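You operate a simulated robot arm through the tools that you are given. There is no shell and no other tool. Be economical: measure what you need, move in short steps, check, and stop when the job is done.

You run a simulated robot arm. Do the job below in one go: nothing can be reset, and whatever is moved stays where it is left.

Task
Shut the tea stove down: spout to the middle, steel kettle and pot lids on, power off.

Only the result counts: the job must be done as asked and must still hold three seconds after the hand-in. Knocking over, shifting, dropping, spilling or breaking anything else fails it. Lids that push on must go on centred and level and be pressed home; caps that screw on are set level and turned clockwise until they are tight.

Robot
A 6-joint arm with a fingered hand on a trunk, on a base that drives. Base frame: it is fixed to the floor where the robot stands at the start and does not move with it; the origin is under the middle of the robot, x ahead of it, y to its left, z up; the surface under the hand at the start is at about z = 84.2. Units: cm, degrees, N and s.
With the tool pointing down near the work surface it reaches from about 28 to 70 cm from the robot's upright axis, wherever it stands. Its first joint turns from -115.0 to 115.0 degrees. Places, roughly: down key [50, 0, 80]; fill key [50, 20, 80]; heat key [50, -10, 80]; pot key [50, 10, 80]; power key [50, 20, 80]; spout [70, 0, 100]; steel kettle lid [60, -10, 100]; up key [50, -10, 80]. Payload 4 kg.
Tool frame: the origin (TCP) lies between the finger pads and is the grasp point; the fingertips stand 2.6 cm ahead of it; z points along the fingers, y is the line along which they close. The gripper opens to 15.6 cm. The gripper's body begins 7.3 cm behind the TCP. The gripper is a hand of 4 fingers: y runs from the thumb to the fingers, the wrist lies at [0, 0, -23.9] in the tool frame, and closing takes about 1.5 s.
Orientation is that of the tool frame in the base frame, as [roll, pitch, yaw] about the fixed x, y, z axes, in that order (R = Rz(yaw) Ry(pitch) Rx(roll)). With the fingers straight down and closing along the base's y, the tool's x points along the base's -x, its y along +y and its z along -z.

Tools
- The arm moves only by the tool apply_moves. Its argument "targets" is a list of rows, each an object (a shift or turn left out is 0, a gripper value left out holds the last) with "translation": the shift along the tool's x, y, z in units of 150 mm (1.0 is 150 mm), a list of three; "delta_rot": the turn, a rotation vector about the tool's x, y, z in units of 120 degrees (1.0 is 120 degrees), a list of three; "jaw": the closure, from 0 (fully open) to 1 (shut). In form: [{"translation": [dx, dy, dz], "delta_rot": [ax, ay, az], "jaw": jaw}, ...]. A call has 1 to 8 rows; each row is the pose to reach, as a shift and turn from the pose commanded when the call began, along the tool's axes at that moment. A call with a number of a shift or a turn outside -1 to 1 is refused whole. A row lasts 0.2 s, in which the tool goes at most 5 cm and 8.6 degrees; a call with a longer step from one row to the next is refused whole, and so is a gripper value outside its range. A pose out of reach is approached as far as the arm can. The call stops where the force on the tool passes 40 N (or 10 N more than at its start, if that is more) or the arm is blocked; 0.2 s more then pass. The fingers move at their own pace (about 7.2 cm/s each) and stop on an object; they squeeze with about 29 N. The grip force told is the motor's: it shows also when the fingers shut on nothing. Time passes only in rows, and 0.2 s behind the last, so rows that repeat a pose let the fingers close. It gives the time, the measured TCP pose, the force on the tool (base axes), the opening and the grip force at its end, in the units of the frame above (readings bear some noise), with the torque about the TCP (base axes, N m) and any sound that the robot's microphone picked up.
- Cameras (640 x 400 px; columns grow to the right, rows downward): "scene" is now at [0.96, 13.61, 175.2]; the picture's right is [-0.20, -0.98, -0.00], its down [-0.79, 0.16, -0.60] and it looks along [0.59, -0.12, -0.80] (base axes); focal length 257 px, centre (320, 200). "wrist" rides on the gripper at [5.8, -5.8, -9.1] in the tool frame; the picture's right is [0.71, 0.71, 0.00], its down [-0.53, 0.53, -0.67] and it looks along [-0.47, 0.47, 0.74] (tool axes); focal length 265 px, centre (320, 200). There is no depth. A picture from a camera that has moved, and an enlarged one, comes with that camera's place and axes in the base frame and with its lens.
- camera(camera): a new picture of that camera. No time passes.
- raise_lower(by): slides the trunk up (or, below 0, down) by that many cm; the arm and the scene camera ride with it, the base frame stays. It gives what a move gives, with no picture.
- base_move(legs): drives the robot by 1 to 6 legs, each [ahead, left, turn to the left] in cm, cm and degrees, along the robot's own axes; the way and the turn of a leg run together, so that a leg with both is an arc; at most 150 cm and 180 degrees a leg. The arm and the cameras ride along, it lands a little off, and it stops where it bumps. It gives what a move gives.
- hand_shape(shape): the hand has 4 fingers and takes this shape, open, in about a second: jaw (thumb against the fingers, like two jaws); tri (thumb and two fingers); tip (a fingertip pinch); poke (one finger out to press); point (the index stretched); flat (the hand flat); cup (the hand cupped); fist (a fist). The gripper value then closes the fingers along that shape, each until it touches; the sizes above hold for jaw. It gives what a move gives, with no picture.
- aim_head(pan, tilt): turns the head with the scene camera to pan (to the left, within 155 degrees either way) and tilt (down, from -29 to 69), counted from straight ahead of the robot. It gives what a move gives.
- enlarge(camera, box): a new picture of the part [left, top, right, bottom] of that camera's present view, enlarged. No time passes.
- hand_in(): hands the job in; it is judged then, once.

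Go step by step. Nothing tells you exact positions but the pictures and the camera data: compare them with the known pose of the tool, close in by small moves and look again before you grip or let go. The budget is 120 turns and 78 pictures, counting those below and the enlarged ones. Unless the task says otherwise, let go and move clear before handing in, and close with one line.

The tools are called after "Emit:" by a JSON object that holds its "fn" and its "kwargs". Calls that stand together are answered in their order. apply_moves: Moves the arm, as the interface text tells. Its arguments: {"type":"object","properties":{"targets":{"type":"array"}},"required":["targets"]} The other tools are called the same way: raise_lower (by) slides the trunk up or down; hand_shape (shape) gives the hand a shape; base_move (legs) drives the base; aim_head (pan, tilt) turns the head that bears the scene camera; camera (camera) takes a picture; enlarge (camera, box) takes an enlarged picture of a part of a camera's view; hand_in () hands the job in.

At the start:

```text
t: 0.0
tool_pos: [46.26, 2.86, 131.54]
orientation: [-180.0, 0.1, -179.8]
force: [-0.2, 0.0, -0.2]
wrist_torque: [0.02, -0.01, -0.02]
opening: 15.57
grip_force: 0.0
shape: jaw
trunk travel left (down, up): [-85.0, 14.0]
robot x, y, heading: [-0.17, 0.15, -0.2]
head pan, tilt: [-11.5, 53.4]
```

scene: 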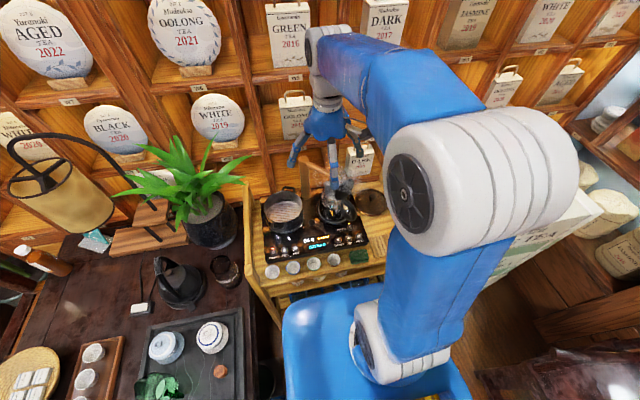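
wrist: 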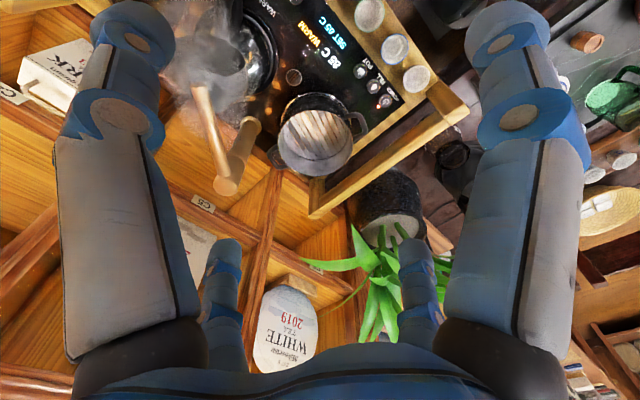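

I see the tea stove ahead with a steaming kettle, a pot, a lid and a row of cups. I will look closer first.

Emit:
{"fn": "enlarge", "kwargs": {"camera": "scene", "box": [230, 160, 410, 290]}}

Emit:
{"fn": "enlarge", "kwargs": {"camera": "wrist", "box": [150, 0, 470, 200]}}

```text
3.08 times, centred on (320, 225) of scene
camera zoom: at [0.96, 13.61, 175.2], right [-0.2, -0.98, 0.0], down [-0.79, 0.16, -0.6], along [0.59, -0.12, -0.8], focal length 790 px, centre (320, 123)
```

zoom: 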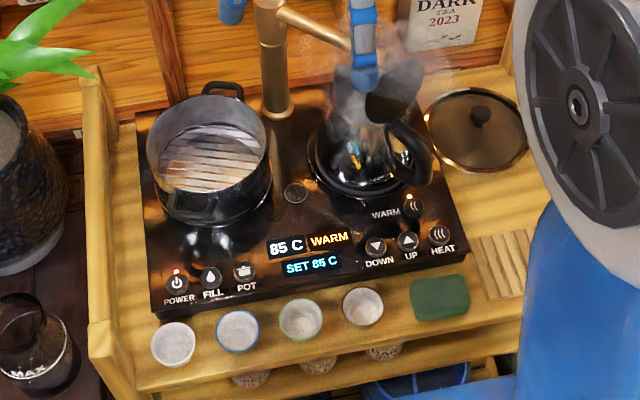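

```text
2.00 times, centred on (310, 100) of wrist
camera zoom: at [40.36, -2.91, 140.38], right [-0.71, 0.71, 0.0], down [0.52, 0.53, 0.67], along [0.47, 0.47, -0.74], focal length 531 px, centre (340, 400)
```

zoom: 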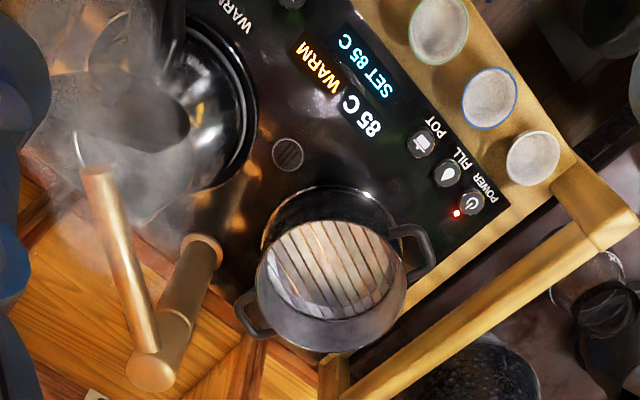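

The hand hides the kettle, so I move it back and to the left to see.

Emit:
{"fn": "apply_moves", "kwargs": {"targets": [{"translation": [0.2, -0.25, -0.05]}, {"translation": [0.4, -0.5, -0.1]}, {"translation": [0.6, -0.7, -0.15]}, {"translation": [0.8, -0.95, -0.2]}]}}

Emit:
{"fn": "camera", "kwargs": {"camera": "scene"}}

Emit:
{"fn": "camera", "kwargs": {"camera": "wrist"}}

```text
t: 1.0
tool_pos: [34.13, -11.64, 134.51]
orientation: [179.9, 0.1, -179.8]
force: [-0.1, -0.4, -1.2]
wrist_torque: [0.04, -0.07, 0.04]
opening: 15.59
grip_force: 0.1
shape: jaw
trunk travel left (down, up): [-85.0, 14.0]
robot x, y, heading: [-0.01, 0.22, -0.0]
head pan, tilt: [-11.5, 53.4]
```

```text
73 pictures are left
camera scene: at [0.78, 13.45, 175.22], right [-0.2, -0.98, 0.0], down [-0.79, 0.16, -0.6], along [0.59, -0.12, -0.8], focal length 257 px, centre (320, 200)
```

scene: 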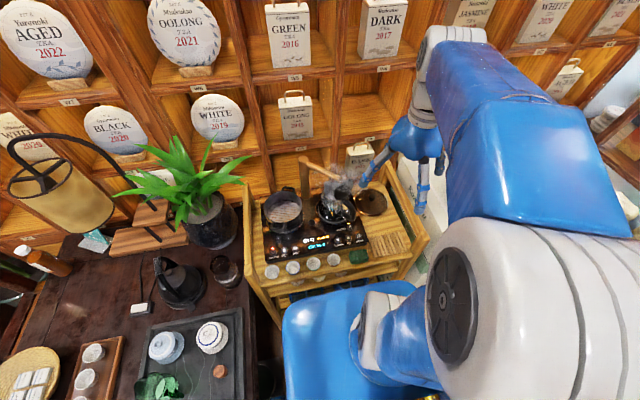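

```text
72 pictures are left
camera wrist: at [28.37, -17.4, 143.36], right [-0.71, 0.7, 0.0], down [0.52, 0.53, 0.67], along [0.47, 0.47, -0.74], focal length 265 px, centre (320, 200)
```

wrist: 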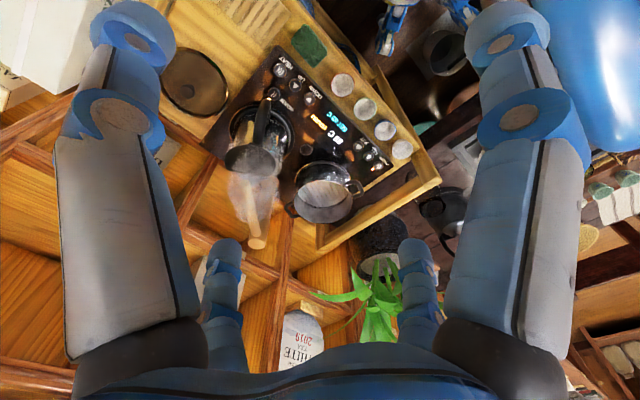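

The view is clear now; I zoom in on the stove.

Emit:
{"fn": "enlarge", "kwargs": {"camera": "scene", "box": [240, 140, 420, 280]}}

Emit:
{"fn": "enlarge", "kwargs": {"camera": "scene", "box": [290, 150, 380, 240]}}

Emit:
{"fn": "enlarge", "kwargs": {"camera": "wrist", "box": [150, 30, 410, 260]}}

```text
2.86 times, centred on (330, 210) of scene
camera zoom: at [0.78, 13.45, 175.22], right [-0.2, -0.98, 0.0], down [-0.79, 0.16, -0.6], along [0.59, -0.12, -0.8], focal length 733 px, centre (291, 171)
```

zoom: 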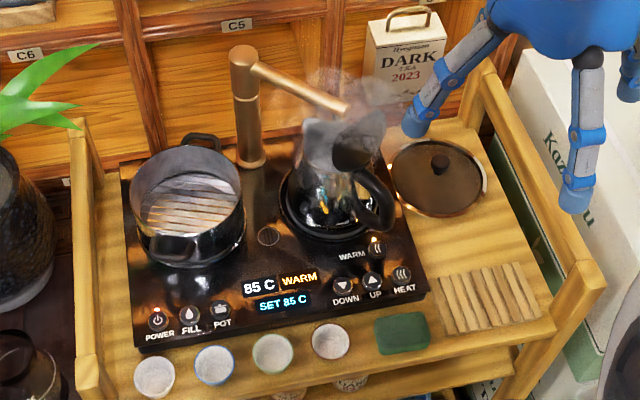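

```text
4.44 times, centred on (335, 195) of scene
camera zoom: at [0.78, 13.45, 175.22], right [-0.2, -0.98, 0.0], down [-0.79, 0.16, -0.6], along [0.59, -0.12, -0.8], focal length 1141 px, centre (253, 222)
```

zoom: 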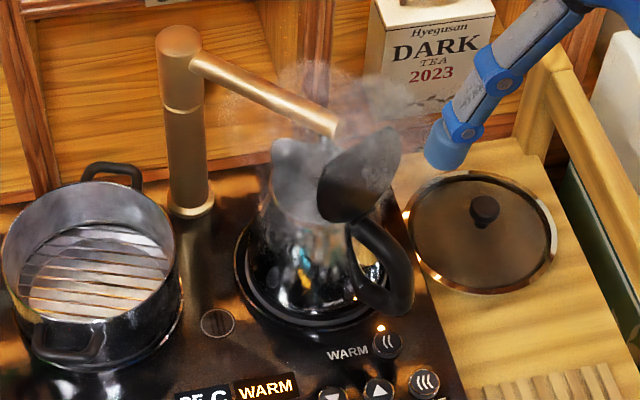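

```text
1.74 times, centred on (280, 145) of wrist
camera zoom: at [28.37, -17.4, 143.36], right [-0.71, 0.7, 0.0], down [0.52, 0.53, 0.67], along [0.47, 0.47, -0.74], focal length 462 px, centre (390, 296)
```

zoom: 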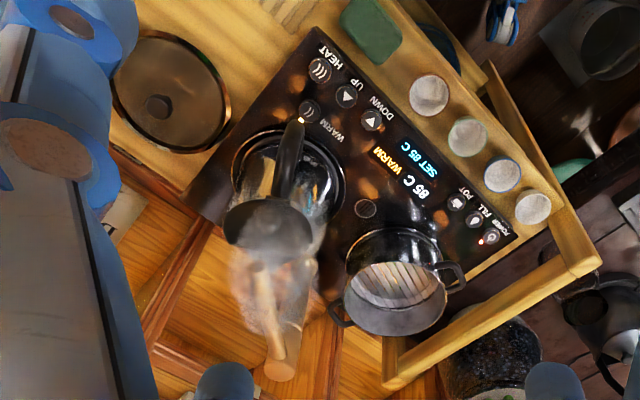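

Stove top is at z≈84.2: faucet column about (70,6), spout tip (60,-5.5,104.5), kettle at (59,-5.5), pot centre (60.5,16, rim 92), pot lid knob (64,-23,84), power key (46.5,22.6). Next I check how the hand closes.

Emit:
{"fn": "apply_moves", "kwargs": {"targets": [{"jaw": 0.75}, {"jaw": 0.75}, {"jaw": 0.75}, {"jaw": 0.75}, {"jaw": 0.75}, {"jaw": 0.75}]}}

Emit:
{"fn": "camera", "kwargs": {"camera": "wrist"}}

Emit:
{"fn": "enlarge", "kwargs": {"camera": "scene", "box": [330, 60, 530, 240]}}

```text
t: 2.4
tool_pos: [34.53, -11.49, 134.37]
orientation: [-179.9, 0.1, -179.9]
force: [-0.3, -0.4, -0.4]
wrist_torque: [0.03, -0.01, 0.02]
opening: 3.93
grip_force: 0.2
shape: jaw
trunk travel left (down, up): [-85.0, 14.0]
robot x, y, heading: [0.33, 0.22, 0.2]
head pan, tilt: [-11.5, 53.4]
```

```text
68 pictures are left
camera wrist: at [28.69, -17.29, 143.3], right [-0.71, 0.71, 0.0], down [0.52, 0.53, 0.67], along [0.47, 0.47, -0.74], focal length 265 px, centre (320, 200)
```

wrist: 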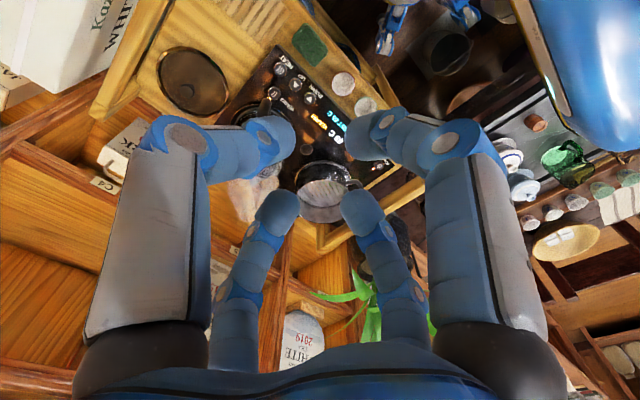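

```text
2.22 times, centred on (430, 150) of scene
camera zoom: at [1.12, 13.54, 175.2], right [-0.2, -0.98, 0.0], down [-0.79, 0.16, -0.6], along [0.58, -0.12, -0.8], focal length 570 px, centre (76, 311)
```

zoom: 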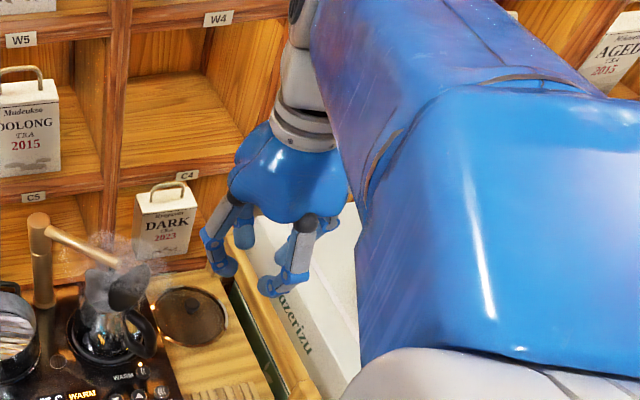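

The fingers form a four-way cross. I look at the poke shape, which I want for the spout, lid and key.

Emit:
{"fn": "hand_shape", "kwargs": {"shape": "poke"}}

Emit:
{"fn": "camera", "kwargs": {"camera": "wrist"}}

Emit:
{"fn": "enlarge", "kwargs": {"camera": "scene", "box": [330, 60, 530, 240]}}

```text
t: 3.3
tool_pos: [34.63, -11.48, 134.26]
orientation: [-180.0, 0.0, -179.9]
force: [0.0, -0.1, 0.3]
wrist_torque: [0.0, -0.01, 0.0]
opening: 0.01
grip_force: 0.1
shape: poke
trunk travel left (down, up): [-85.0, 14.0]
robot x, y, heading: [0.35, 0.03, -0.1]
head pan, tilt: [-11.5, 53.4]
```

```text
66 pictures are left
camera wrist: at [28.83, -17.24, 143.28], right [-0.71, 0.71, 0.0], down [0.53, 0.53, 0.67], along [0.47, 0.47, -0.74], focal length 265 px, centre (320, 200)
```

wrist: 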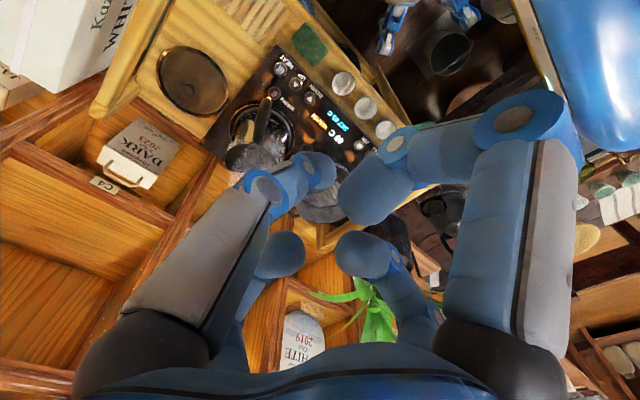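

```text
2.22 times, centred on (430, 150) of scene
camera zoom: at [1.29, 13.61, 175.19], right [-0.2, -0.98, 0.0], down [-0.79, 0.16, -0.6], along [0.58, -0.12, -0.8], focal length 570 px, centre (76, 311)
```

zoom: 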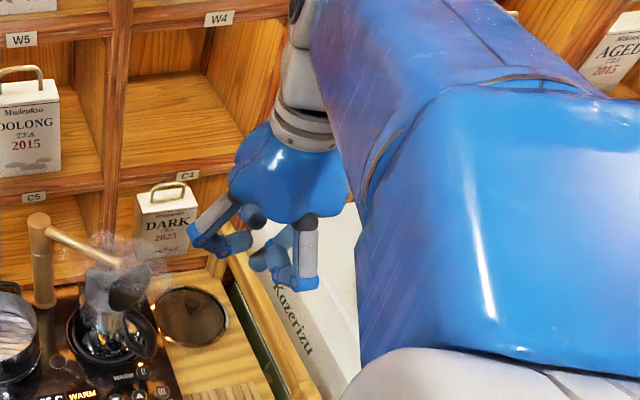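

Poke's tip sits on the tool axis but the other fingers are close by; I look at the "point" shape for comparison.

Emit:
{"fn": "hand_shape", "kwargs": {"shape": "point"}}

Emit:
{"fn": "camera", "kwargs": {"camera": "wrist"}}

Emit:
{"fn": "enlarge", "kwargs": {"camera": "scene", "box": [330, 60, 530, 240]}}

```text
t: 4.2
tool_pos: [34.67, -11.44, 134.35]
orientation: [-180.0, 0.1, -179.8]
force: [0.7, 0.0, -0.6]
wrist_torque: [-0.02, 0.0, 0.0]
opening: 14.98
grip_force: 0.0
shape: point
trunk travel left (down, up): [-85.0, 14.0]
robot x, y, heading: [-0.09, -0.02, -0.0]
head pan, tilt: [-11.5, 53.4]
```

```text
64 pictures are left
camera wrist: at [28.78, -17.23, 143.29], right [-0.71, 0.71, 0.0], down [0.53, 0.53, 0.67], along [0.47, 0.47, -0.74], focal length 265 px, centre (320, 200)
```

wrist: 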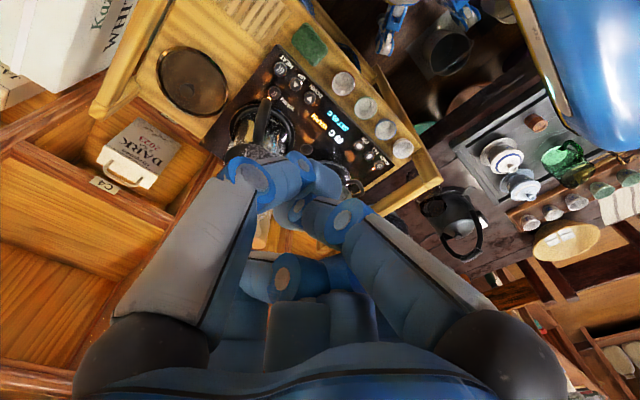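

```text
2.22 times, centred on (430, 150) of scene
camera zoom: at [1.23, 13.62, 175.2], right [-0.2, -0.98, 0.0], down [-0.79, 0.16, -0.6], along [0.58, -0.12, -0.8], focal length 570 px, centre (76, 311)
```

zoom: 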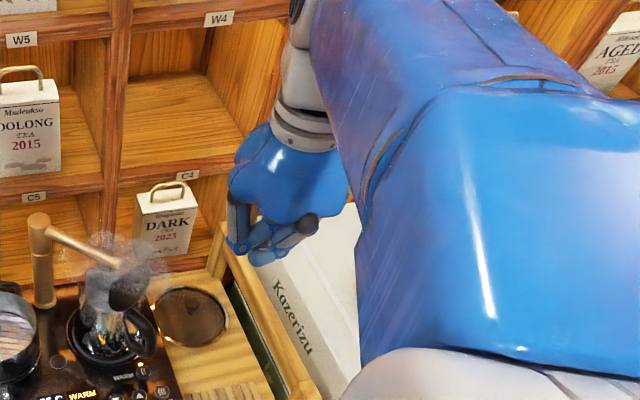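

Closed jaw fingers make a sturdy pusher, so I use that for the spout. I shape it and move over the far side of the spout.

Emit:
{"fn": "hand_shape", "kwargs": {"shape": "jaw"}}

Emit:
{"fn": "apply_moves", "kwargs": {"targets": [{"translation": [-0.25, 0.05, 0.133], "jaw": 1}, {"translation": [-0.5, 0.1, 0.266], "jaw": 1}, {"translation": [-0.75, 0.15, 0.4], "jaw": 1}, {"translation": [-1, 0.2, 0.533], "jaw": 1}]}}

Emit:
{"fn": "apply_moves", "kwargs": {"targets": [{"translation": [-0.25, 0.05, 0.133], "jaw": 1}, {"translation": [-0.5, 0.1, 0.266], "jaw": 1}, {"translation": [-0.75, 0.15, 0.4], "jaw": 1}, {"translation": [-1, 0.2, 0.533], "jaw": 1}]}}

Emit:
{"fn": "camera", "kwargs": {"camera": "scene"}}

Emit:
{"fn": "camera", "kwargs": {"camera": "wrist"}}

```text
t: 5.1
tool_pos: [34.47, -11.37, 134.4]
orientation: [179.9, 0.1, -179.9]
force: [-0.1, -0.3, -0.2]
wrist_torque: [0.03, -0.03, 0.02]
opening: 15.59
grip_force: 0.0
shape: jaw
trunk travel left (down, up): [-85.0, 14.0]
robot x, y, heading: [0.02, -0.29, 0.1]
head pan, tilt: [-11.5, 53.4]
```

```text
t: 6.1
tool_pos: [49.64, -8.39, 126.22]
orientation: [180.0, -0.1, 180.0]
force: [0.6, 0.8, -0.2]
wrist_torque: [-0.04, 0.07, -0.01]
opening: 1.43
grip_force: 0.1
shape: jaw
trunk travel left (down, up): [-85.0, 14.0]
robot x, y, heading: [-0.06, -0.06, 0.1]
head pan, tilt: [-11.5, 53.4]
```

```text
t: 7.1
tool_pos: [65.0, -5.08, 117.91]
orientation: [-179.9, -0.3, -180.0]
force: [0.7, 0.4, 0.2]
wrist_torque: [-0.03, 0.09, -0.01]
opening: 0.0
grip_force: 29.0
shape: jaw
trunk travel left (down, up): [-85.0, 14.0]
robot x, y, heading: [-0.38, -0.23, -0.1]
head pan, tilt: [-11.5, 53.4]
```

```text
62 pictures are left
camera scene: at [2.07, 13.63, 175.18], right [-0.2, -0.98, 0.0], down [-0.79, 0.16, -0.59], along [0.58, -0.12, -0.81], focal length 257 px, centre (320, 200)
```

scene: 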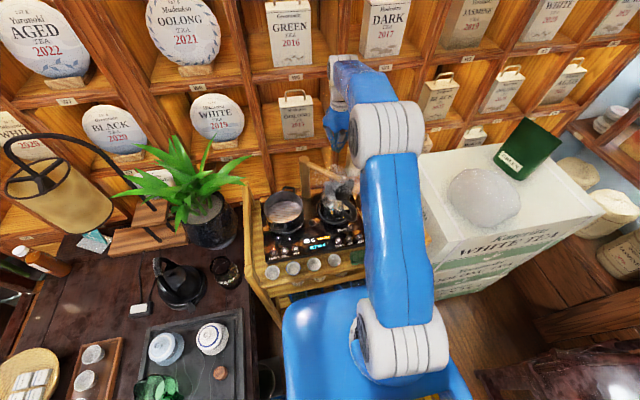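

```text
61 pictures are left
camera wrist: at [59.28, -10.93, 126.9], right [-0.71, 0.71, 0.0], down [0.53, 0.53, 0.67], along [0.47, 0.47, -0.75], focal length 265 px, centre (320, 200)
```

wrist: 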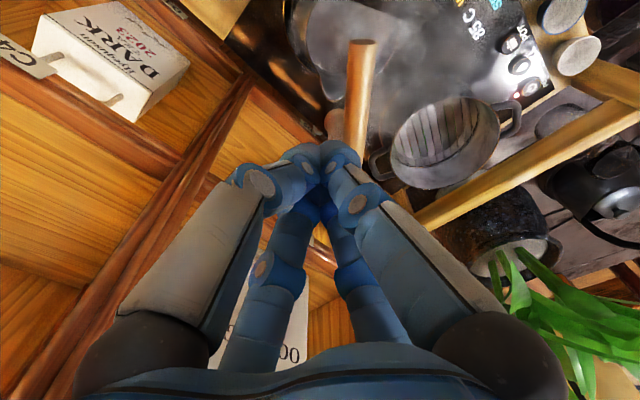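

The fingers are right beside the spout on its far side. I step slightly further off and go down.

Emit:
{"fn": "apply_moves", "kwargs": {"targets": [{"translation": [-0.067, -0.04, 0.2], "jaw": 1}, {"translation": [-0.067, -0.04, 0.5], "jaw": 1}, {"translation": [-0.067, -0.04, 0.75], "jaw": 1}, {"translation": [-0.067, -0.04, 0.89], "jaw": 1}]}}

Emit:
{"fn": "camera", "kwargs": {"camera": "wrist"}}

Emit:
{"fn": "enlarge", "kwargs": {"camera": "scene", "box": [290, 140, 380, 240]}}

```text
t: 8.1
tool_pos: [65.67, -5.51, 104.78]
orientation: [179.9, -0.1, -179.9]
force: [0.6, 0.0, 1.1]
wrist_torque: [0.02, 0.01, 0.03]
opening: 0.0
grip_force: 29.2
shape: jaw
trunk travel left (down, up): [-85.0, 14.0]
robot x, y, heading: [0.09, -0.07, 0.1]
head pan, tilt: [-11.5, 53.4]
```

```text
60 pictures are left
camera wrist: at [59.85, -11.45, 113.74], right [-0.71, 0.71, 0.0], down [0.53, 0.53, 0.67], along [0.47, 0.47, -0.75], focal length 265 px, centre (320, 200)
```

wrist: 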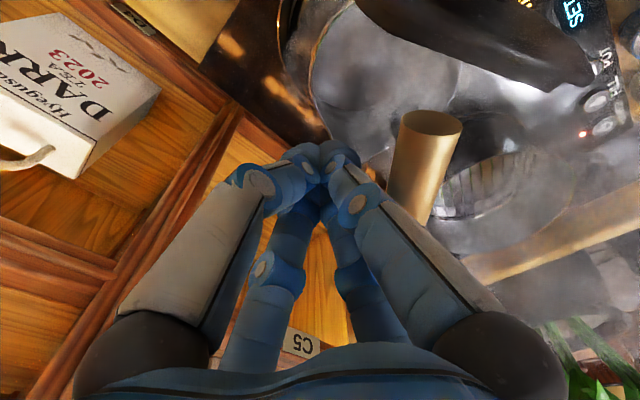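

```text
4.00 times, centred on (335, 190) of scene
camera zoom: at [1.79, 13.6, 175.19], right [-0.2, -0.98, 0.0], down [-0.79, 0.16, -0.59], along [0.58, -0.12, -0.81], focal length 1027 px, centre (260, 240)
```

zoom: 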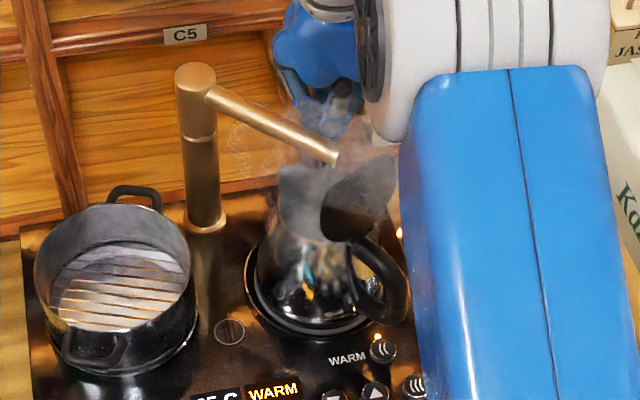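

The fingers are behind the spout at the right height and clear of the kettle. I now sweep it along its arc toward the middle.

Emit:
{"fn": "apply_moves", "kwargs": {"targets": [{"translation": [0.115, 0.055, 0], "jaw": 1}, {"translation": [0.23, 0.135, 0], "jaw": 1}, {"translation": [0.329, 0.235, 0], "jaw": 1}, {"translation": [0.41, 0.35, 0], "jaw": 1}, {"translation": [0.459, 0.451, 0], "jaw": 1}]}}

Emit:
{"fn": "enlarge", "kwargs": {"camera": "scene", "box": [290, 140, 380, 240]}}

Emit:
{"fn": "camera", "kwargs": {"camera": "wrist"}}

```text
t: 9.3
tool_pos: [58.29, 0.96, 105.18]
orientation: [179.9, 0.0, -179.9]
force: [0.2, -0.3, 0.6]
wrist_torque: [0.0, -0.02, 0.03]
opening: 0.01
grip_force: 29.3
shape: jaw
trunk travel left (down, up): [-85.0, 14.0]
robot x, y, heading: [0.14, 0.19, 0.1]
head pan, tilt: [-11.5, 53.4]
```

```text
4.00 times, centred on (335, 190) of scene
camera zoom: at [0.89, 13.67, 175.19], right [-0.2, -0.98, 0.0], down [-0.79, 0.16, -0.6], along [0.59, -0.12, -0.8], focal length 1027 px, centre (260, 240)
```

zoom: 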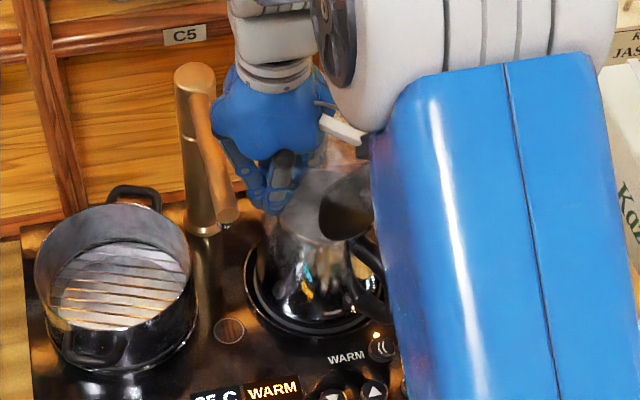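

```text
57 pictures are left
camera wrist: at [52.46, -4.84, 114.09], right [-0.71, 0.71, 0.0], down [0.52, 0.53, 0.67], along [0.47, 0.47, -0.74], focal length 265 px, centre (320, 200)
```

wrist: 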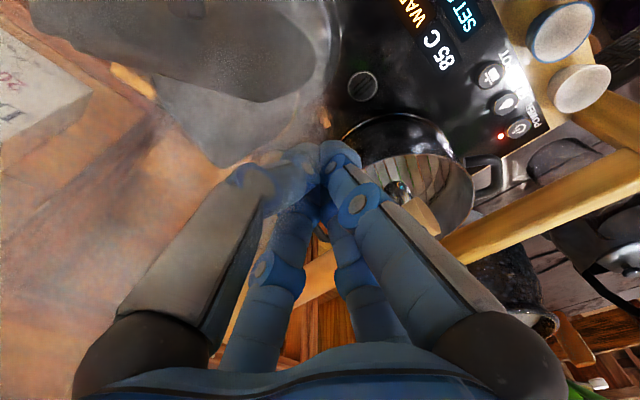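

The spout tip is at about (55.5, 5.3), almost over the middle drain (y≈5.6). I nudge it a few millimetres, then back off and up.

Emit:
{"fn": "apply_moves", "kwargs": {"targets": [{"translation": [0.0, 0.027, 0], "jaw": 1}, {"translation": [0.0, 0.027, 0], "jaw": 1}]}}

Emit:
{"fn": "apply_moves", "kwargs": {"targets": [{"translation": [-0.05, -0.15, 0]}, {"translation": [-0.05, -0.15, -0.3]}, {"translation": [-0.05, -0.2, -0.6]}, {"translation": [-0.05, -0.4, -0.85]}, {"translation": [-0.05, -0.7, -1]}]}}

Emit:
{"fn": "apply_moves", "kwargs": {"targets": [{"translation": [0.25, -0.15, 0]}, {"translation": [0.5, -0.3, 0]}, {"translation": [0.75, -0.45, 0]}, {"translation": [1.0, -0.6, 0]}]}}

Emit:
{"fn": "enlarge", "kwargs": {"camera": "scene", "box": [290, 140, 380, 240]}}

Emit:
{"fn": "camera", "kwargs": {"camera": "wrist"}}

```text
t: 9.9
tool_pos: [58.4, 1.27, 105.1]
orientation: [180.0, 0.1, -179.9]
force: [-0.8, -0.2, -0.2]
wrist_torque: [0.0, -0.03, 0.0]
opening: 0.01
grip_force: 28.5
shape: jaw
trunk travel left (down, up): [-85.0, 14.0]
robot x, y, heading: [0.17, -0.13, 0.3]
head pan, tilt: [-11.5, 53.4]
```

```text
refused: row 5 steps farther than a row can; nothing moved
```

```text
t: 10.9
tool_pos: [43.46, -7.84, 105.17]
orientation: [180.0, 0.1, -179.8]
force: [-0.6, -0.4, -0.1]
wrist_torque: [0.02, -0.01, 0.03]
opening: 0.0
grip_force: 28.9
shape: jaw
trunk travel left (down, up): [-85.0, 14.0]
robot x, y, heading: [0.03, 0.02, 0.0]
head pan, tilt: [-11.5, 53.4]
```

```text
4.00 times, centred on (335, 190) of scene
camera zoom: at [0.83, 13.47, 175.21], right [-0.2, -0.98, 0.0], down [-0.79, 0.16, -0.6], along [0.59, -0.12, -0.8], focal length 1027 px, centre (260, 240)
```

zoom: 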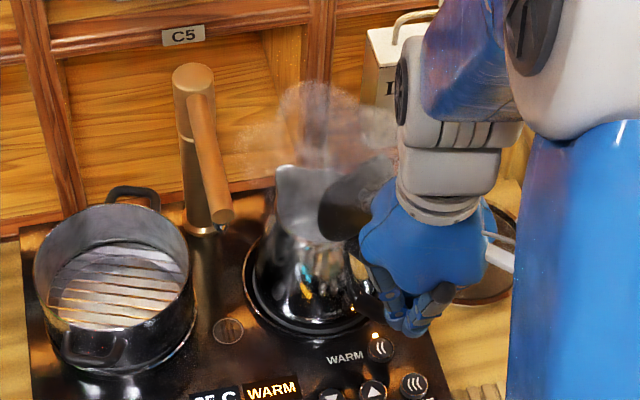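

```text
55 pictures are left
camera wrist: at [37.62, -13.65, 114.12], right [-0.71, 0.71, 0.0], down [0.52, 0.53, 0.67], along [0.47, 0.47, -0.74], focal length 265 px, centre (320, 200)
```

wrist: 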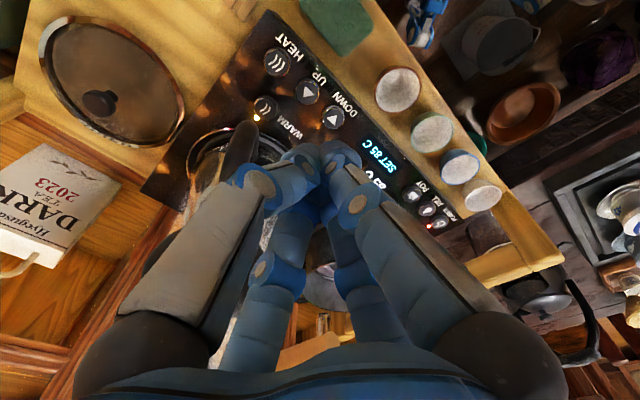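

The spout now points to the middle (tip y≈5.6). Next the kettle lid: I lift the hand a bit to get a clear view of it.

Emit:
{"fn": "apply_moves", "kwargs": {"targets": [{"translation": [0, -0.07, -0.3]}, {"translation": [0, -0.14, -0.6]}, {"translation": [-0.2, -0.28, -0.85]}, {"translation": [-0.43, -0.28, -1]}]}}

Emit:
{"fn": "enlarge", "kwargs": {"camera": "wrist", "box": [200, 40, 400, 190]}}

Emit:
{"fn": "enlarge", "kwargs": {"camera": "scene", "box": [300, 150, 370, 230]}}

```text
refused: row 3 steps farther than a row can; nothing moved
```

```text
2.67 times, centred on (300, 115) of wrist
camera zoom: at [37.62, -13.65, 114.12], right [-0.71, 0.71, 0.0], down [0.52, 0.53, 0.67], along [0.47, 0.47, -0.74], focal length 708 px, centre (373, 427)
```

zoom: 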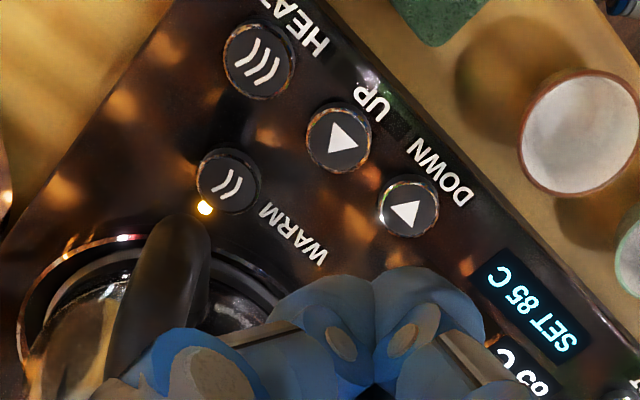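

```text
5.00 times, centred on (335, 190) of scene
camera zoom: at [0.83, 13.47, 175.21], right [-0.2, -0.98, 0.0], down [-0.79, 0.16, -0.6], along [0.59, -0.12, -0.8], focal length 1283 px, centre (245, 250)
```

zoom: 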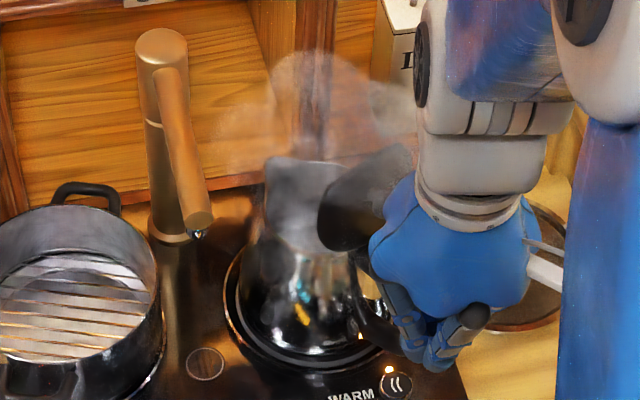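

That step was too long; I repeat it with smaller rows.

Emit:
{"fn": "apply_moves", "kwargs": {"targets": [{"translation": [0, -0.07, -0.3]}, {"translation": [0, -0.14, -0.6]}, {"translation": [-0.1, -0.28, -0.85]}, {"translation": [-0.25, -0.28, -1]}, {"translation": [-0.43, -0.28, -1]}]}}

Emit:
{"fn": "camera", "kwargs": {"camera": "wrist"}}

Emit:
{"fn": "enlarge", "kwargs": {"camera": "scene", "box": [300, 150, 370, 230]}}

```text
t: 12.1
tool_pos: [50.43, -11.93, 119.8]
orientation: [180.0, -0.3, -179.7]
force: [0.7, -1.0, -0.8]
wrist_torque: [0.01, 0.07, 0.04]
opening: 0.0
grip_force: 28.8
shape: jaw
trunk travel left (down, up): [-85.0, 14.0]
robot x, y, heading: [0.07, 0.3, 0.0]
head pan, tilt: [-11.5, 53.4]
```

```text
52 pictures are left
camera wrist: at [44.76, -17.71, 128.83], right [-0.71, 0.71, 0.0], down [0.53, 0.53, 0.67], along [0.47, 0.47, -0.75], focal length 265 px, centre (320, 200)
```

wrist: 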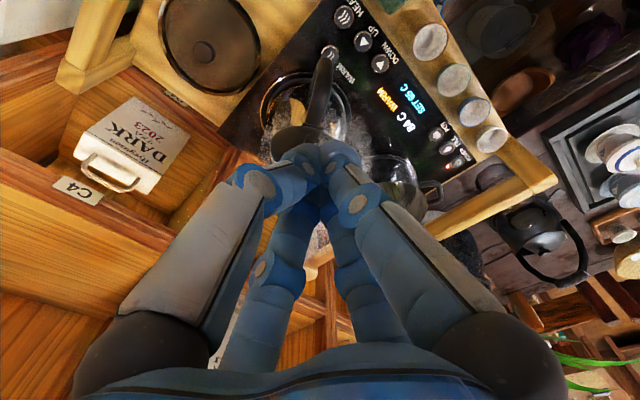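

```text
5.00 times, centred on (335, 190) of scene
camera zoom: at [1.88, 13.56, 175.19], right [-0.2, -0.98, 0.0], down [-0.79, 0.16, -0.59], along [0.58, -0.12, -0.81], focal length 1283 px, centre (245, 250)
```

zoom: 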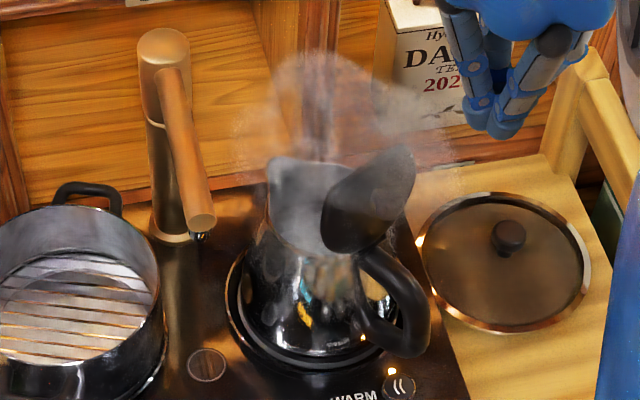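

The lid stands hinged open on the handle side, facing away toward the kettle nozzle. I lower the closed fingers behind it, over the handle.

Emit:
{"fn": "apply_moves", "kwargs": {"targets": [{"translation": [-0.03, 0.14, 0.25]}, {"translation": [-0.03, 0.147, 0.55]}, {"translation": [-0.03, 0.147, 0.8]}, {"translation": [-0.03, 0.147, 0.98]}]}}

Emit:
{"fn": "enlarge", "kwargs": {"camera": "scene", "box": [300, 150, 370, 230]}}

```text
t: 13.1
tool_pos: [50.58, -9.51, 104.91]
orientation: [-179.9, -0.3, -180.0]
force: [1.5, 0.0, -0.4]
wrist_torque: [0.03, 0.04, -0.01]
opening: 0.01
grip_force: 29.3
shape: jaw
trunk travel left (down, up): [-85.0, 14.0]
robot x, y, heading: [0.26, 0.06, 0.1]
head pan, tilt: [-11.5, 53.4]
```

```text
5.00 times, centred on (335, 190) of scene
camera zoom: at [1.72, 13.53, 175.2], right [-0.2, -0.98, 0.0], down [-0.79, 0.16, -0.59], along [0.58, -0.12, -0.81], focal length 1283 px, centre (245, 250)
```

zoom: 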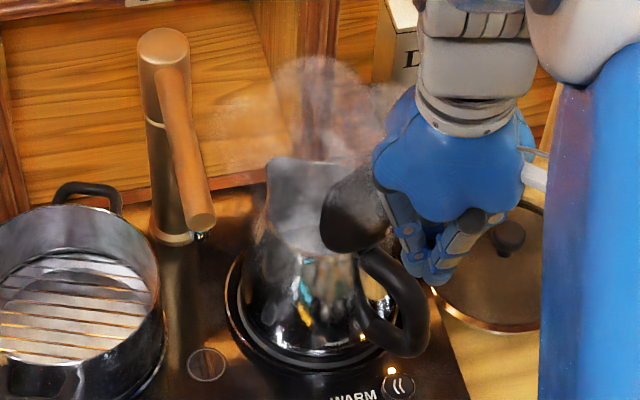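

The tip is behind the lid at the right height. I push gently toward the kettle in small steps.

Emit:
{"fn": "apply_moves", "kwargs": {"targets": [{"translation": [-0.1, 0.05, 0]}, {"translation": [-0.2, 0.1, 0]}, {"translation": [-0.29, 0.15, 0]}, {"translation": [-0.37, 0.2, 0]}, {"translation": [-0.44, 0.24, 0]}]}}

Emit:
{"fn": "enlarge", "kwargs": {"camera": "scene", "box": [300, 150, 370, 230]}}

```text
t: 14.3
tool_pos: [56.87, -5.88, 105.36]
orientation: [-180.0, 0.0, -179.8]
force: [-0.1, -0.2, 0.4]
wrist_torque: [-0.03, 0.0, 0.0]
opening: 0.0
grip_force: 29.5
shape: jaw
trunk travel left (down, up): [-85.0, 14.0]
robot x, y, heading: [0.01, -0.11, 0.1]
head pan, tilt: [-11.5, 53.4]
```

```text
5.00 times, centred on (335, 190) of scene
camera zoom: at [0.96, 13.65, 175.2], right [-0.2, -0.98, 0.0], down [-0.79, 0.16, -0.6], along [0.59, -0.12, -0.8], focal length 1283 px, centre (245, 250)
```

zoom: 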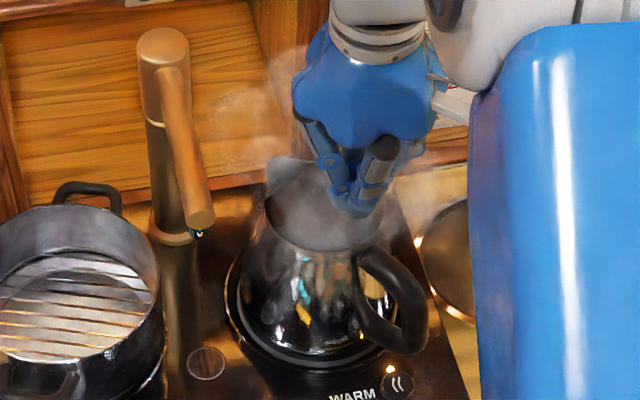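

The lid seems to have tipped onto the mouth. I lift the hand briefly to see how it lies.

Emit:
{"fn": "apply_moves", "kwargs": {"targets": [{"translation": [0, 0, -0.3]}, {"translation": [0, -0.2, -0.5]}, {"translation": [0, -0.5, -0.6]}]}}

Emit:
{"fn": "enlarge", "kwargs": {"camera": "scene", "box": [300, 150, 370, 230]}}

```text
t: 15.1
tool_pos: [57.05, -13.72, 114.52]
orientation: [180.0, -0.1, -179.8]
force: [0.0, -0.3, 0.2]
wrist_torque: [0.01, 0.01, 0.04]
opening: 0.0
grip_force: 28.8
shape: jaw
trunk travel left (down, up): [-85.0, 14.0]
robot x, y, heading: [0.2, -0.14, -0.2]
head pan, tilt: [-11.5, 53.4]
```

```text
5.00 times, centred on (335, 190) of scene
camera zoom: at [1.36, 13.39, 175.21], right [-0.2, -0.98, 0.0], down [-0.79, 0.16, -0.59], along [0.58, -0.12, -0.8], focal length 1283 px, centre (245, 250)
```

zoom: 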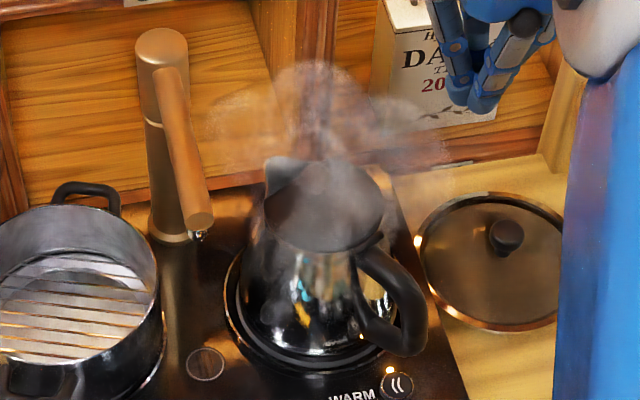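

The lid now lies on the kettle. I press it home gently at its middle, about (60.4,-4.9).

Emit:
{"fn": "apply_moves", "kwargs": {"targets": [{"translation": [-0.1, 0.27, 0.1]}, {"translation": [-0.23, 0.5, 0.2]}, {"translation": [-0.23, 0.59, 0.4]}, {"translation": [-0.23, 0.59, 0.6]}, {"translation": [-0.23, 0.59, 0.75]}]}}

Emit:
{"fn": "apply_moves", "kwargs": {"targets": [{"translation": [0, 0, 0.03]}, {"translation": [0, 0, 0.06]}, {"translation": [0, 0, 0.09]}, {"translation": [0, 0, 0.12]}, {"translation": [0, 0, 0.14]}]}}

Emit:
{"fn": "enlarge", "kwargs": {"camera": "scene", "box": [300, 150, 370, 230]}}

```text
t: 16.3
tool_pos: [60.26, -4.71, 103.32]
orientation: [179.9, 0.4, -180.0]
force: [2.7, -0.5, 7.8]
wrist_torque: [0.03, -0.19, -0.02]
opening: 0.02
grip_force: 28.9
shape: jaw
trunk travel left (down, up): [-85.0, 14.0]
robot x, y, heading: [0.02, 0.12, 0.2]
head pan, tilt: [-11.5, 53.4]
```

```text
t: 16.9
tool_pos: [60.66, -4.73, 103.16]
orientation: [-179.9, 1.0, -179.9]
force: [-12.7, 0.8, 25.0]
wrist_torque: [0.15, 0.21, 0.07]
opening: 0.03
grip_force: 29.4
shape: jaw
trunk travel left (down, up): [-85.0, 14.0]
robot x, y, heading: [-0.02, 0.13, -0.3]
head pan, tilt: [-11.5, 53.4]
stopped in row 3: the force on the tool passed its limit at 45 N (the readings are from after the stop); the commanded pose is now the measured one
```

```text
5.00 times, centred on (335, 190) of scene
camera zoom: at [0.79, 13.64, 175.2], right [-0.2, -0.98, 0.0], down [-0.79, 0.16, -0.6], along [0.59, -0.12, -0.8], focal length 1283 px, centre (245, 250)
```

zoom: 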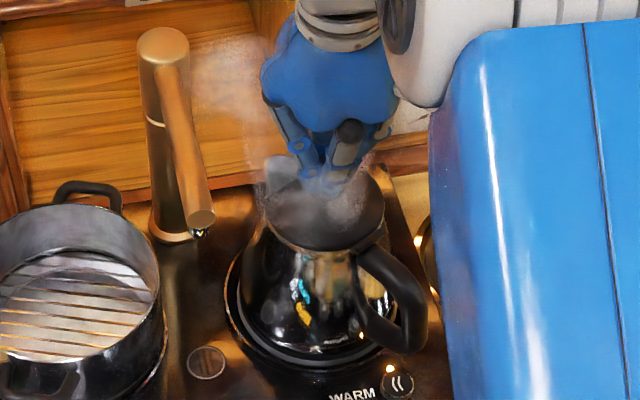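

The lid took a firm press and the kettle stayed put. I lift straight off and check.

Emit:
{"fn": "apply_moves", "kwargs": {"targets": [{"translation": [0, 0, -0.2]}, {"translation": [0, 0, -0.5]}, {"translation": [0, -0.2, -0.7]}, {"translation": [0, -0.5, -0.8]}, {"translation": [0, -0.8, -0.9]}]}}

Emit:
{"fn": "enlarge", "kwargs": {"camera": "scene", "box": [290, 150, 410, 240]}}

Emit:
{"fn": "camera", "kwargs": {"camera": "wrist"}}

```text
t: 18.1
tool_pos: [60.8, -17.3, 116.63]
orientation: [-180.0, 0.7, -179.7]
force: [0.8, -0.5, 0.1]
wrist_torque: [0.07, 0.05, -0.02]
opening: 0.0
grip_force: 29.5
shape: jaw
trunk travel left (down, up): [-85.0, 14.0]
robot x, y, heading: [0.09, 0.01, 0.2]
head pan, tilt: [-11.5, 53.4]
```

```text
4.44 times, centred on (350, 195) of scene
camera zoom: at [1.25, 13.4, 175.21], right [-0.2, -0.98, 0.0], down [-0.79, 0.16, -0.6], along [0.58, -0.12, -0.8], focal length 1141 px, centre (187, 222)
```

zoom: 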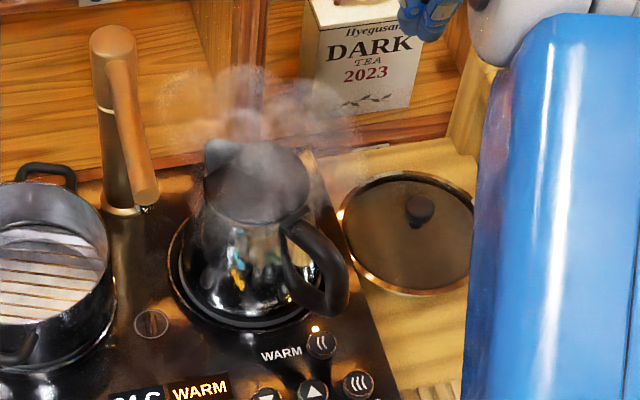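

```text
45 pictures are left
camera wrist: at [54.84, -22.98, 125.42], right [-0.71, 0.7, -0.01], down [0.52, 0.53, 0.67], along [0.48, 0.47, -0.74], focal length 265 px, centre (320, 200)
```

wrist: 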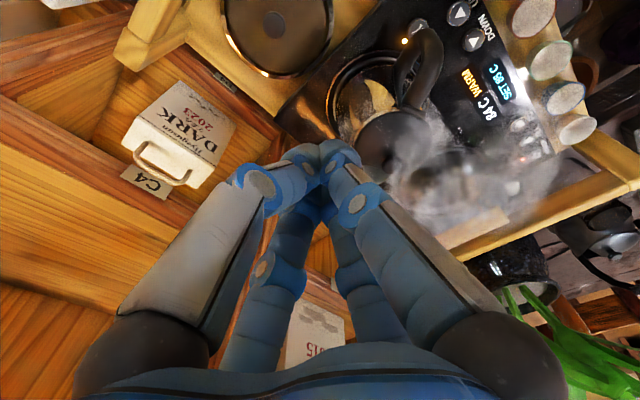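

The kettle is closed and seated. Next is the pot lid: I open the hand part way and move above its knob at about (64,-23).

Emit:
{"fn": "apply_moves", "kwargs": {"targets": [{"translation": [-0.1, -0.2, 0.1], "jaw": 0.55, "delta_rot": [0, -0.0065, 0]}, {"translation": [-0.22, -0.387, 0.3], "jaw": 0.55, "delta_rot": [0, -0.0065, 0]}, {"translation": [-0.22, -0.387, 0.6], "jaw": 0.55, "delta_rot": [0, -0.0065, 0]}, {"translation": [-0.22, -0.387, 0.9], "jaw": 0.55, "delta_rot": [0, -0.0065, 0]}]}}

Emit:
{"fn": "camera", "kwargs": {"camera": "wrist"}}

Emit:
{"fn": "enlarge", "kwargs": {"camera": "scene", "box": [320, 130, 440, 230]}}

```text
t: 19.1
tool_pos: [64.41, -22.67, 102.37]
orientation: [180.0, 1.4, -179.8]
force: [0.0, 0.2, -0.5]
wrist_torque: [0.03, 0.04, 0.0]
opening: 7.0
grip_force: 0.0
shape: jaw
trunk travel left (down, up): [-85.0, 14.0]
robot x, y, heading: [0.31, 0.32, 0.1]
head pan, tilt: [-11.5, 53.4]
```

```text
44 pictures are left
camera wrist: at [58.43, -28.47, 111.21], right [-0.71, 0.71, -0.02], down [0.51, 0.53, 0.68], along [0.49, 0.47, -0.73], focal length 265 px, centre (320, 200)
```

wrist: 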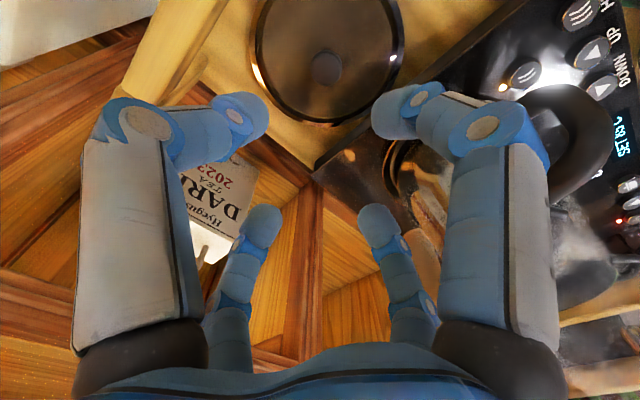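

```text
4.00 times, centred on (380, 180) of scene
camera zoom: at [1.58, 13.4, 175.22], right [-0.2, -0.98, 0.0], down [-0.79, 0.16, -0.59], along [0.58, -0.12, -0.8], focal length 1027 px, centre (80, 280)
```

zoom: 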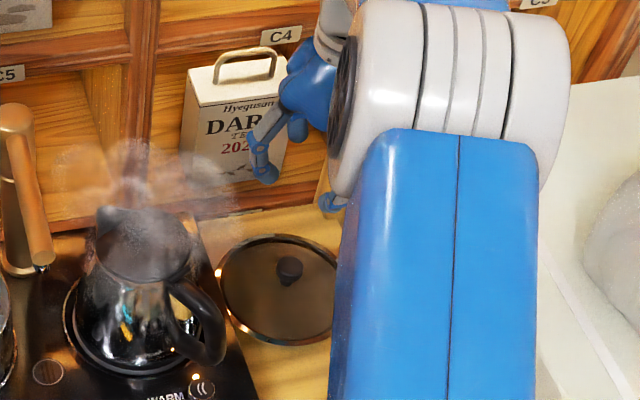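

The knob is nearly below the hand. I correct a small tilt and go down to just above it.

Emit:
{"fn": "apply_moves", "kwargs": {"targets": [{"translation": [0.013, -0.02, 0.2], "jaw": 0.55, "delta_rot": [0, 0.0117, 0]}, {"translation": [0.013, -0.02, 0.45], "jaw": 0.6, "delta_rot": [0, 0.0117, 0]}, {"translation": [0.013, -0.02, 0.65], "jaw": 0.6, "delta_rot": [0, 0.0117, 0]}, {"translation": [0.013, -0.02, 0.8], "jaw": 0.6, "delta_rot": [0, 0.0117, 0]}]}}

Emit:
{"fn": "camera", "kwargs": {"camera": "wrist"}}

Emit:
{"fn": "enlarge", "kwargs": {"camera": "scene", "box": [320, 130, 440, 230]}}

```text
t: 20.1
tool_pos: [64.51, -22.91, 90.71]
orientation: [-179.9, 0.0, -179.9]
force: [0.8, 0.7, -0.3]
wrist_torque: [0.0, 0.05, 0.01]
opening: 6.29
grip_force: 0.0
shape: jaw
trunk travel left (down, up): [-85.0, 14.0]
robot x, y, heading: [-0.3, -0.16, -0.2]
head pan, tilt: [-11.5, 53.4]
```

```text
42 pictures are left
camera wrist: at [58.71, -28.73, 99.71], right [-0.71, 0.71, 0.0], down [0.52, 0.53, 0.67], along [0.47, 0.47, -0.74], focal length 265 px, centre (320, 200)
```

wrist: 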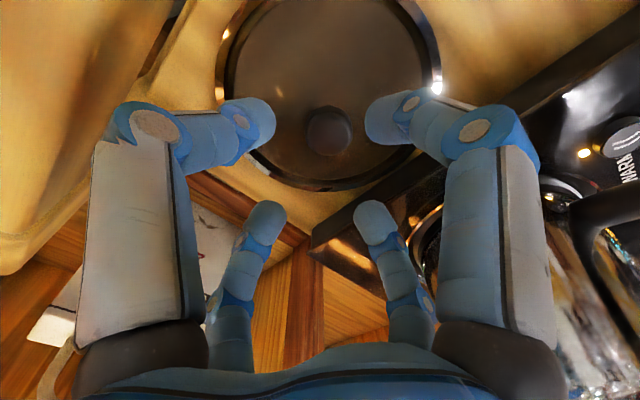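

```text
4.00 times, centred on (380, 180) of scene
camera zoom: at [1.49, 13.57, 175.2], right [-0.2, -0.98, 0.0], down [-0.79, 0.16, -0.59], along [0.58, -0.12, -0.8], focal length 1027 px, centre (80, 280)
```

zoom: 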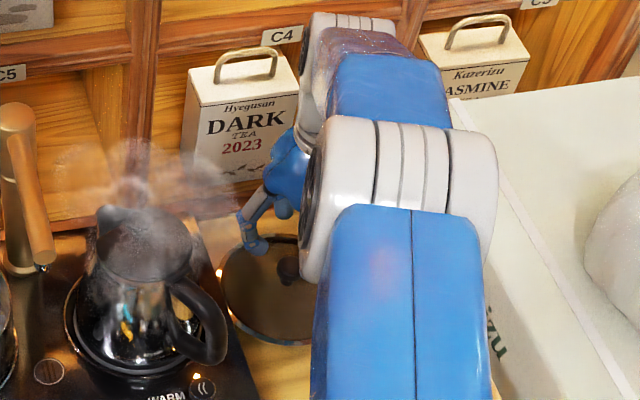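

The knob is at about (64,-22.8). I shift half a centimetre and lower around it.

Emit:
{"fn": "apply_moves", "kwargs": {"targets": [{"translation": [0.033, 0.005, 0.12], "jaw": 0.6}, {"translation": [0.033, 0.005, 0.22], "jaw": 0.6}, {"translation": [0.033, 0.005, 0.3], "jaw": 0.6}, {"translation": [0.033, 0.005, 0.35], "jaw": 0.6}]}}

Emit:
{"fn": "camera", "kwargs": {"camera": "wrist"}}

```text
t: 21.1
tool_pos: [63.89, -22.9, 85.51]
orientation: [179.9, 0.1, -179.9]
force: [0.9, -1.0, 0.1]
wrist_torque: [-0.04, 0.02, 0.01]
opening: 6.25
grip_force: 0.1
shape: jaw
trunk travel left (down, up): [-85.0, 14.0]
robot x, y, heading: [-0.11, -0.12, 0.2]
head pan, tilt: [-11.5, 53.4]
```

```text
40 pictures are left
camera wrist: at [58.07, -28.65, 94.46], right [-0.71, 0.71, 0.0], down [0.52, 0.53, 0.67], along [0.47, 0.47, -0.74], focal length 265 px, centre (320, 200)
```

wrist: 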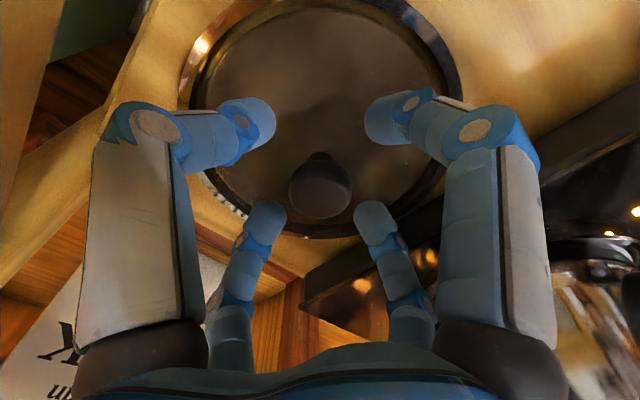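

The knob sits centred between the four fingertips. I lower slightly and close.

Emit:
{"fn": "apply_moves", "kwargs": {"targets": [{"translation": [0.007, -0.005, 0.02], "jaw": 0.6}, {"translation": [0.007, -0.005, 0.02], "jaw": 0.8}, {"translation": [0.007, -0.005, 0.02], "jaw": 1}, {"translation": [0.007, -0.005, 0.02], "jaw": 1}, {"translation": [0.007, -0.005, 0.02], "jaw": 1}, {"translation": [0.007, -0.005, 0.02], "jaw": 1}]}}

Emit:
{"fn": "camera", "kwargs": {"camera": "wrist"}}

```text
t: 22.5
tool_pos: [63.82, -23.05, 85.39]
orientation: [-179.9, 0.0, -179.9]
force: [0.6, 0.1, 1.5]
wrist_torque: [0.21, -0.03, -0.01]
opening: 1.24
grip_force: 29.5
shape: jaw
trunk travel left (down, up): [-85.0, 14.0]
robot x, y, heading: [-0.49, 0.44, -0.1]
head pan, tilt: [-11.5, 53.4]
```

```text
39 pictures are left
camera wrist: at [57.93, -28.72, 94.26], right [-0.71, 0.71, 0.0], down [0.52, 0.53, 0.67], along [0.47, 0.47, -0.74], focal length 265 px, centre (320, 200)
```

wrist: 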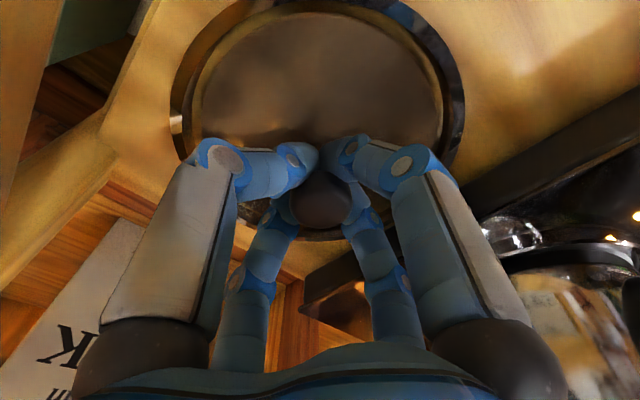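

The fingers hold the knob's neck. I lift a little and check.

Emit:
{"fn": "apply_moves", "kwargs": {"targets": [{"translation": [0, 0, -0.07], "jaw": 1}, {"translation": [0, 0, -0.15], "jaw": 1}, {"translation": [0, 0, -0.25], "jaw": 1}, {"translation": [0, 0, -0.35], "jaw": 1}]}}

Emit:
{"fn": "camera", "kwargs": {"camera": "wrist"}}

Emit:
{"fn": "enlarge", "kwargs": {"camera": "scene", "box": [320, 130, 440, 230]}}

```text
t: 23.5
tool_pos: [63.66, -22.89, 90.29]
orientation: [-179.9, 0.1, -179.9]
force: [-0.3, 0.0, -1.6]
wrist_torque: [0.0, 0.0, 0.0]
opening: 1.22
grip_force: 29.1
shape: jaw
trunk travel left (down, up): [-85.0, 14.0]
robot x, y, heading: [-0.38, 0.18, 0.2]
head pan, tilt: [-11.5, 53.4]
```

```text
38 pictures are left
camera wrist: at [57.76, -28.69, 99.34], right [-0.71, 0.71, 0.0], down [0.52, 0.53, 0.67], along [0.47, 0.47, -0.74], focal length 265 px, centre (320, 200)
```

wrist: 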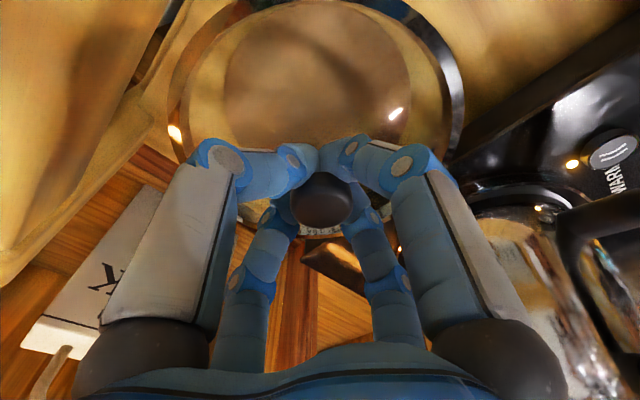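

```text
4.00 times, centred on (380, 180) of scene
camera zoom: at [1.15, 13.63, 175.19], right [-0.2, -0.98, 0.0], down [-0.79, 0.16, -0.6], along [0.58, -0.12, -0.8], focal length 1027 px, centre (80, 280)
```

zoom: 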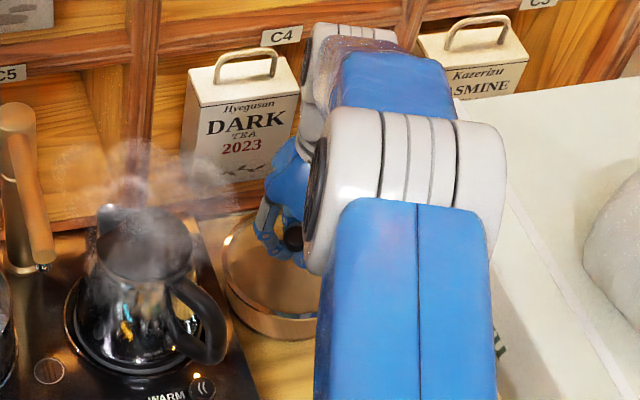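

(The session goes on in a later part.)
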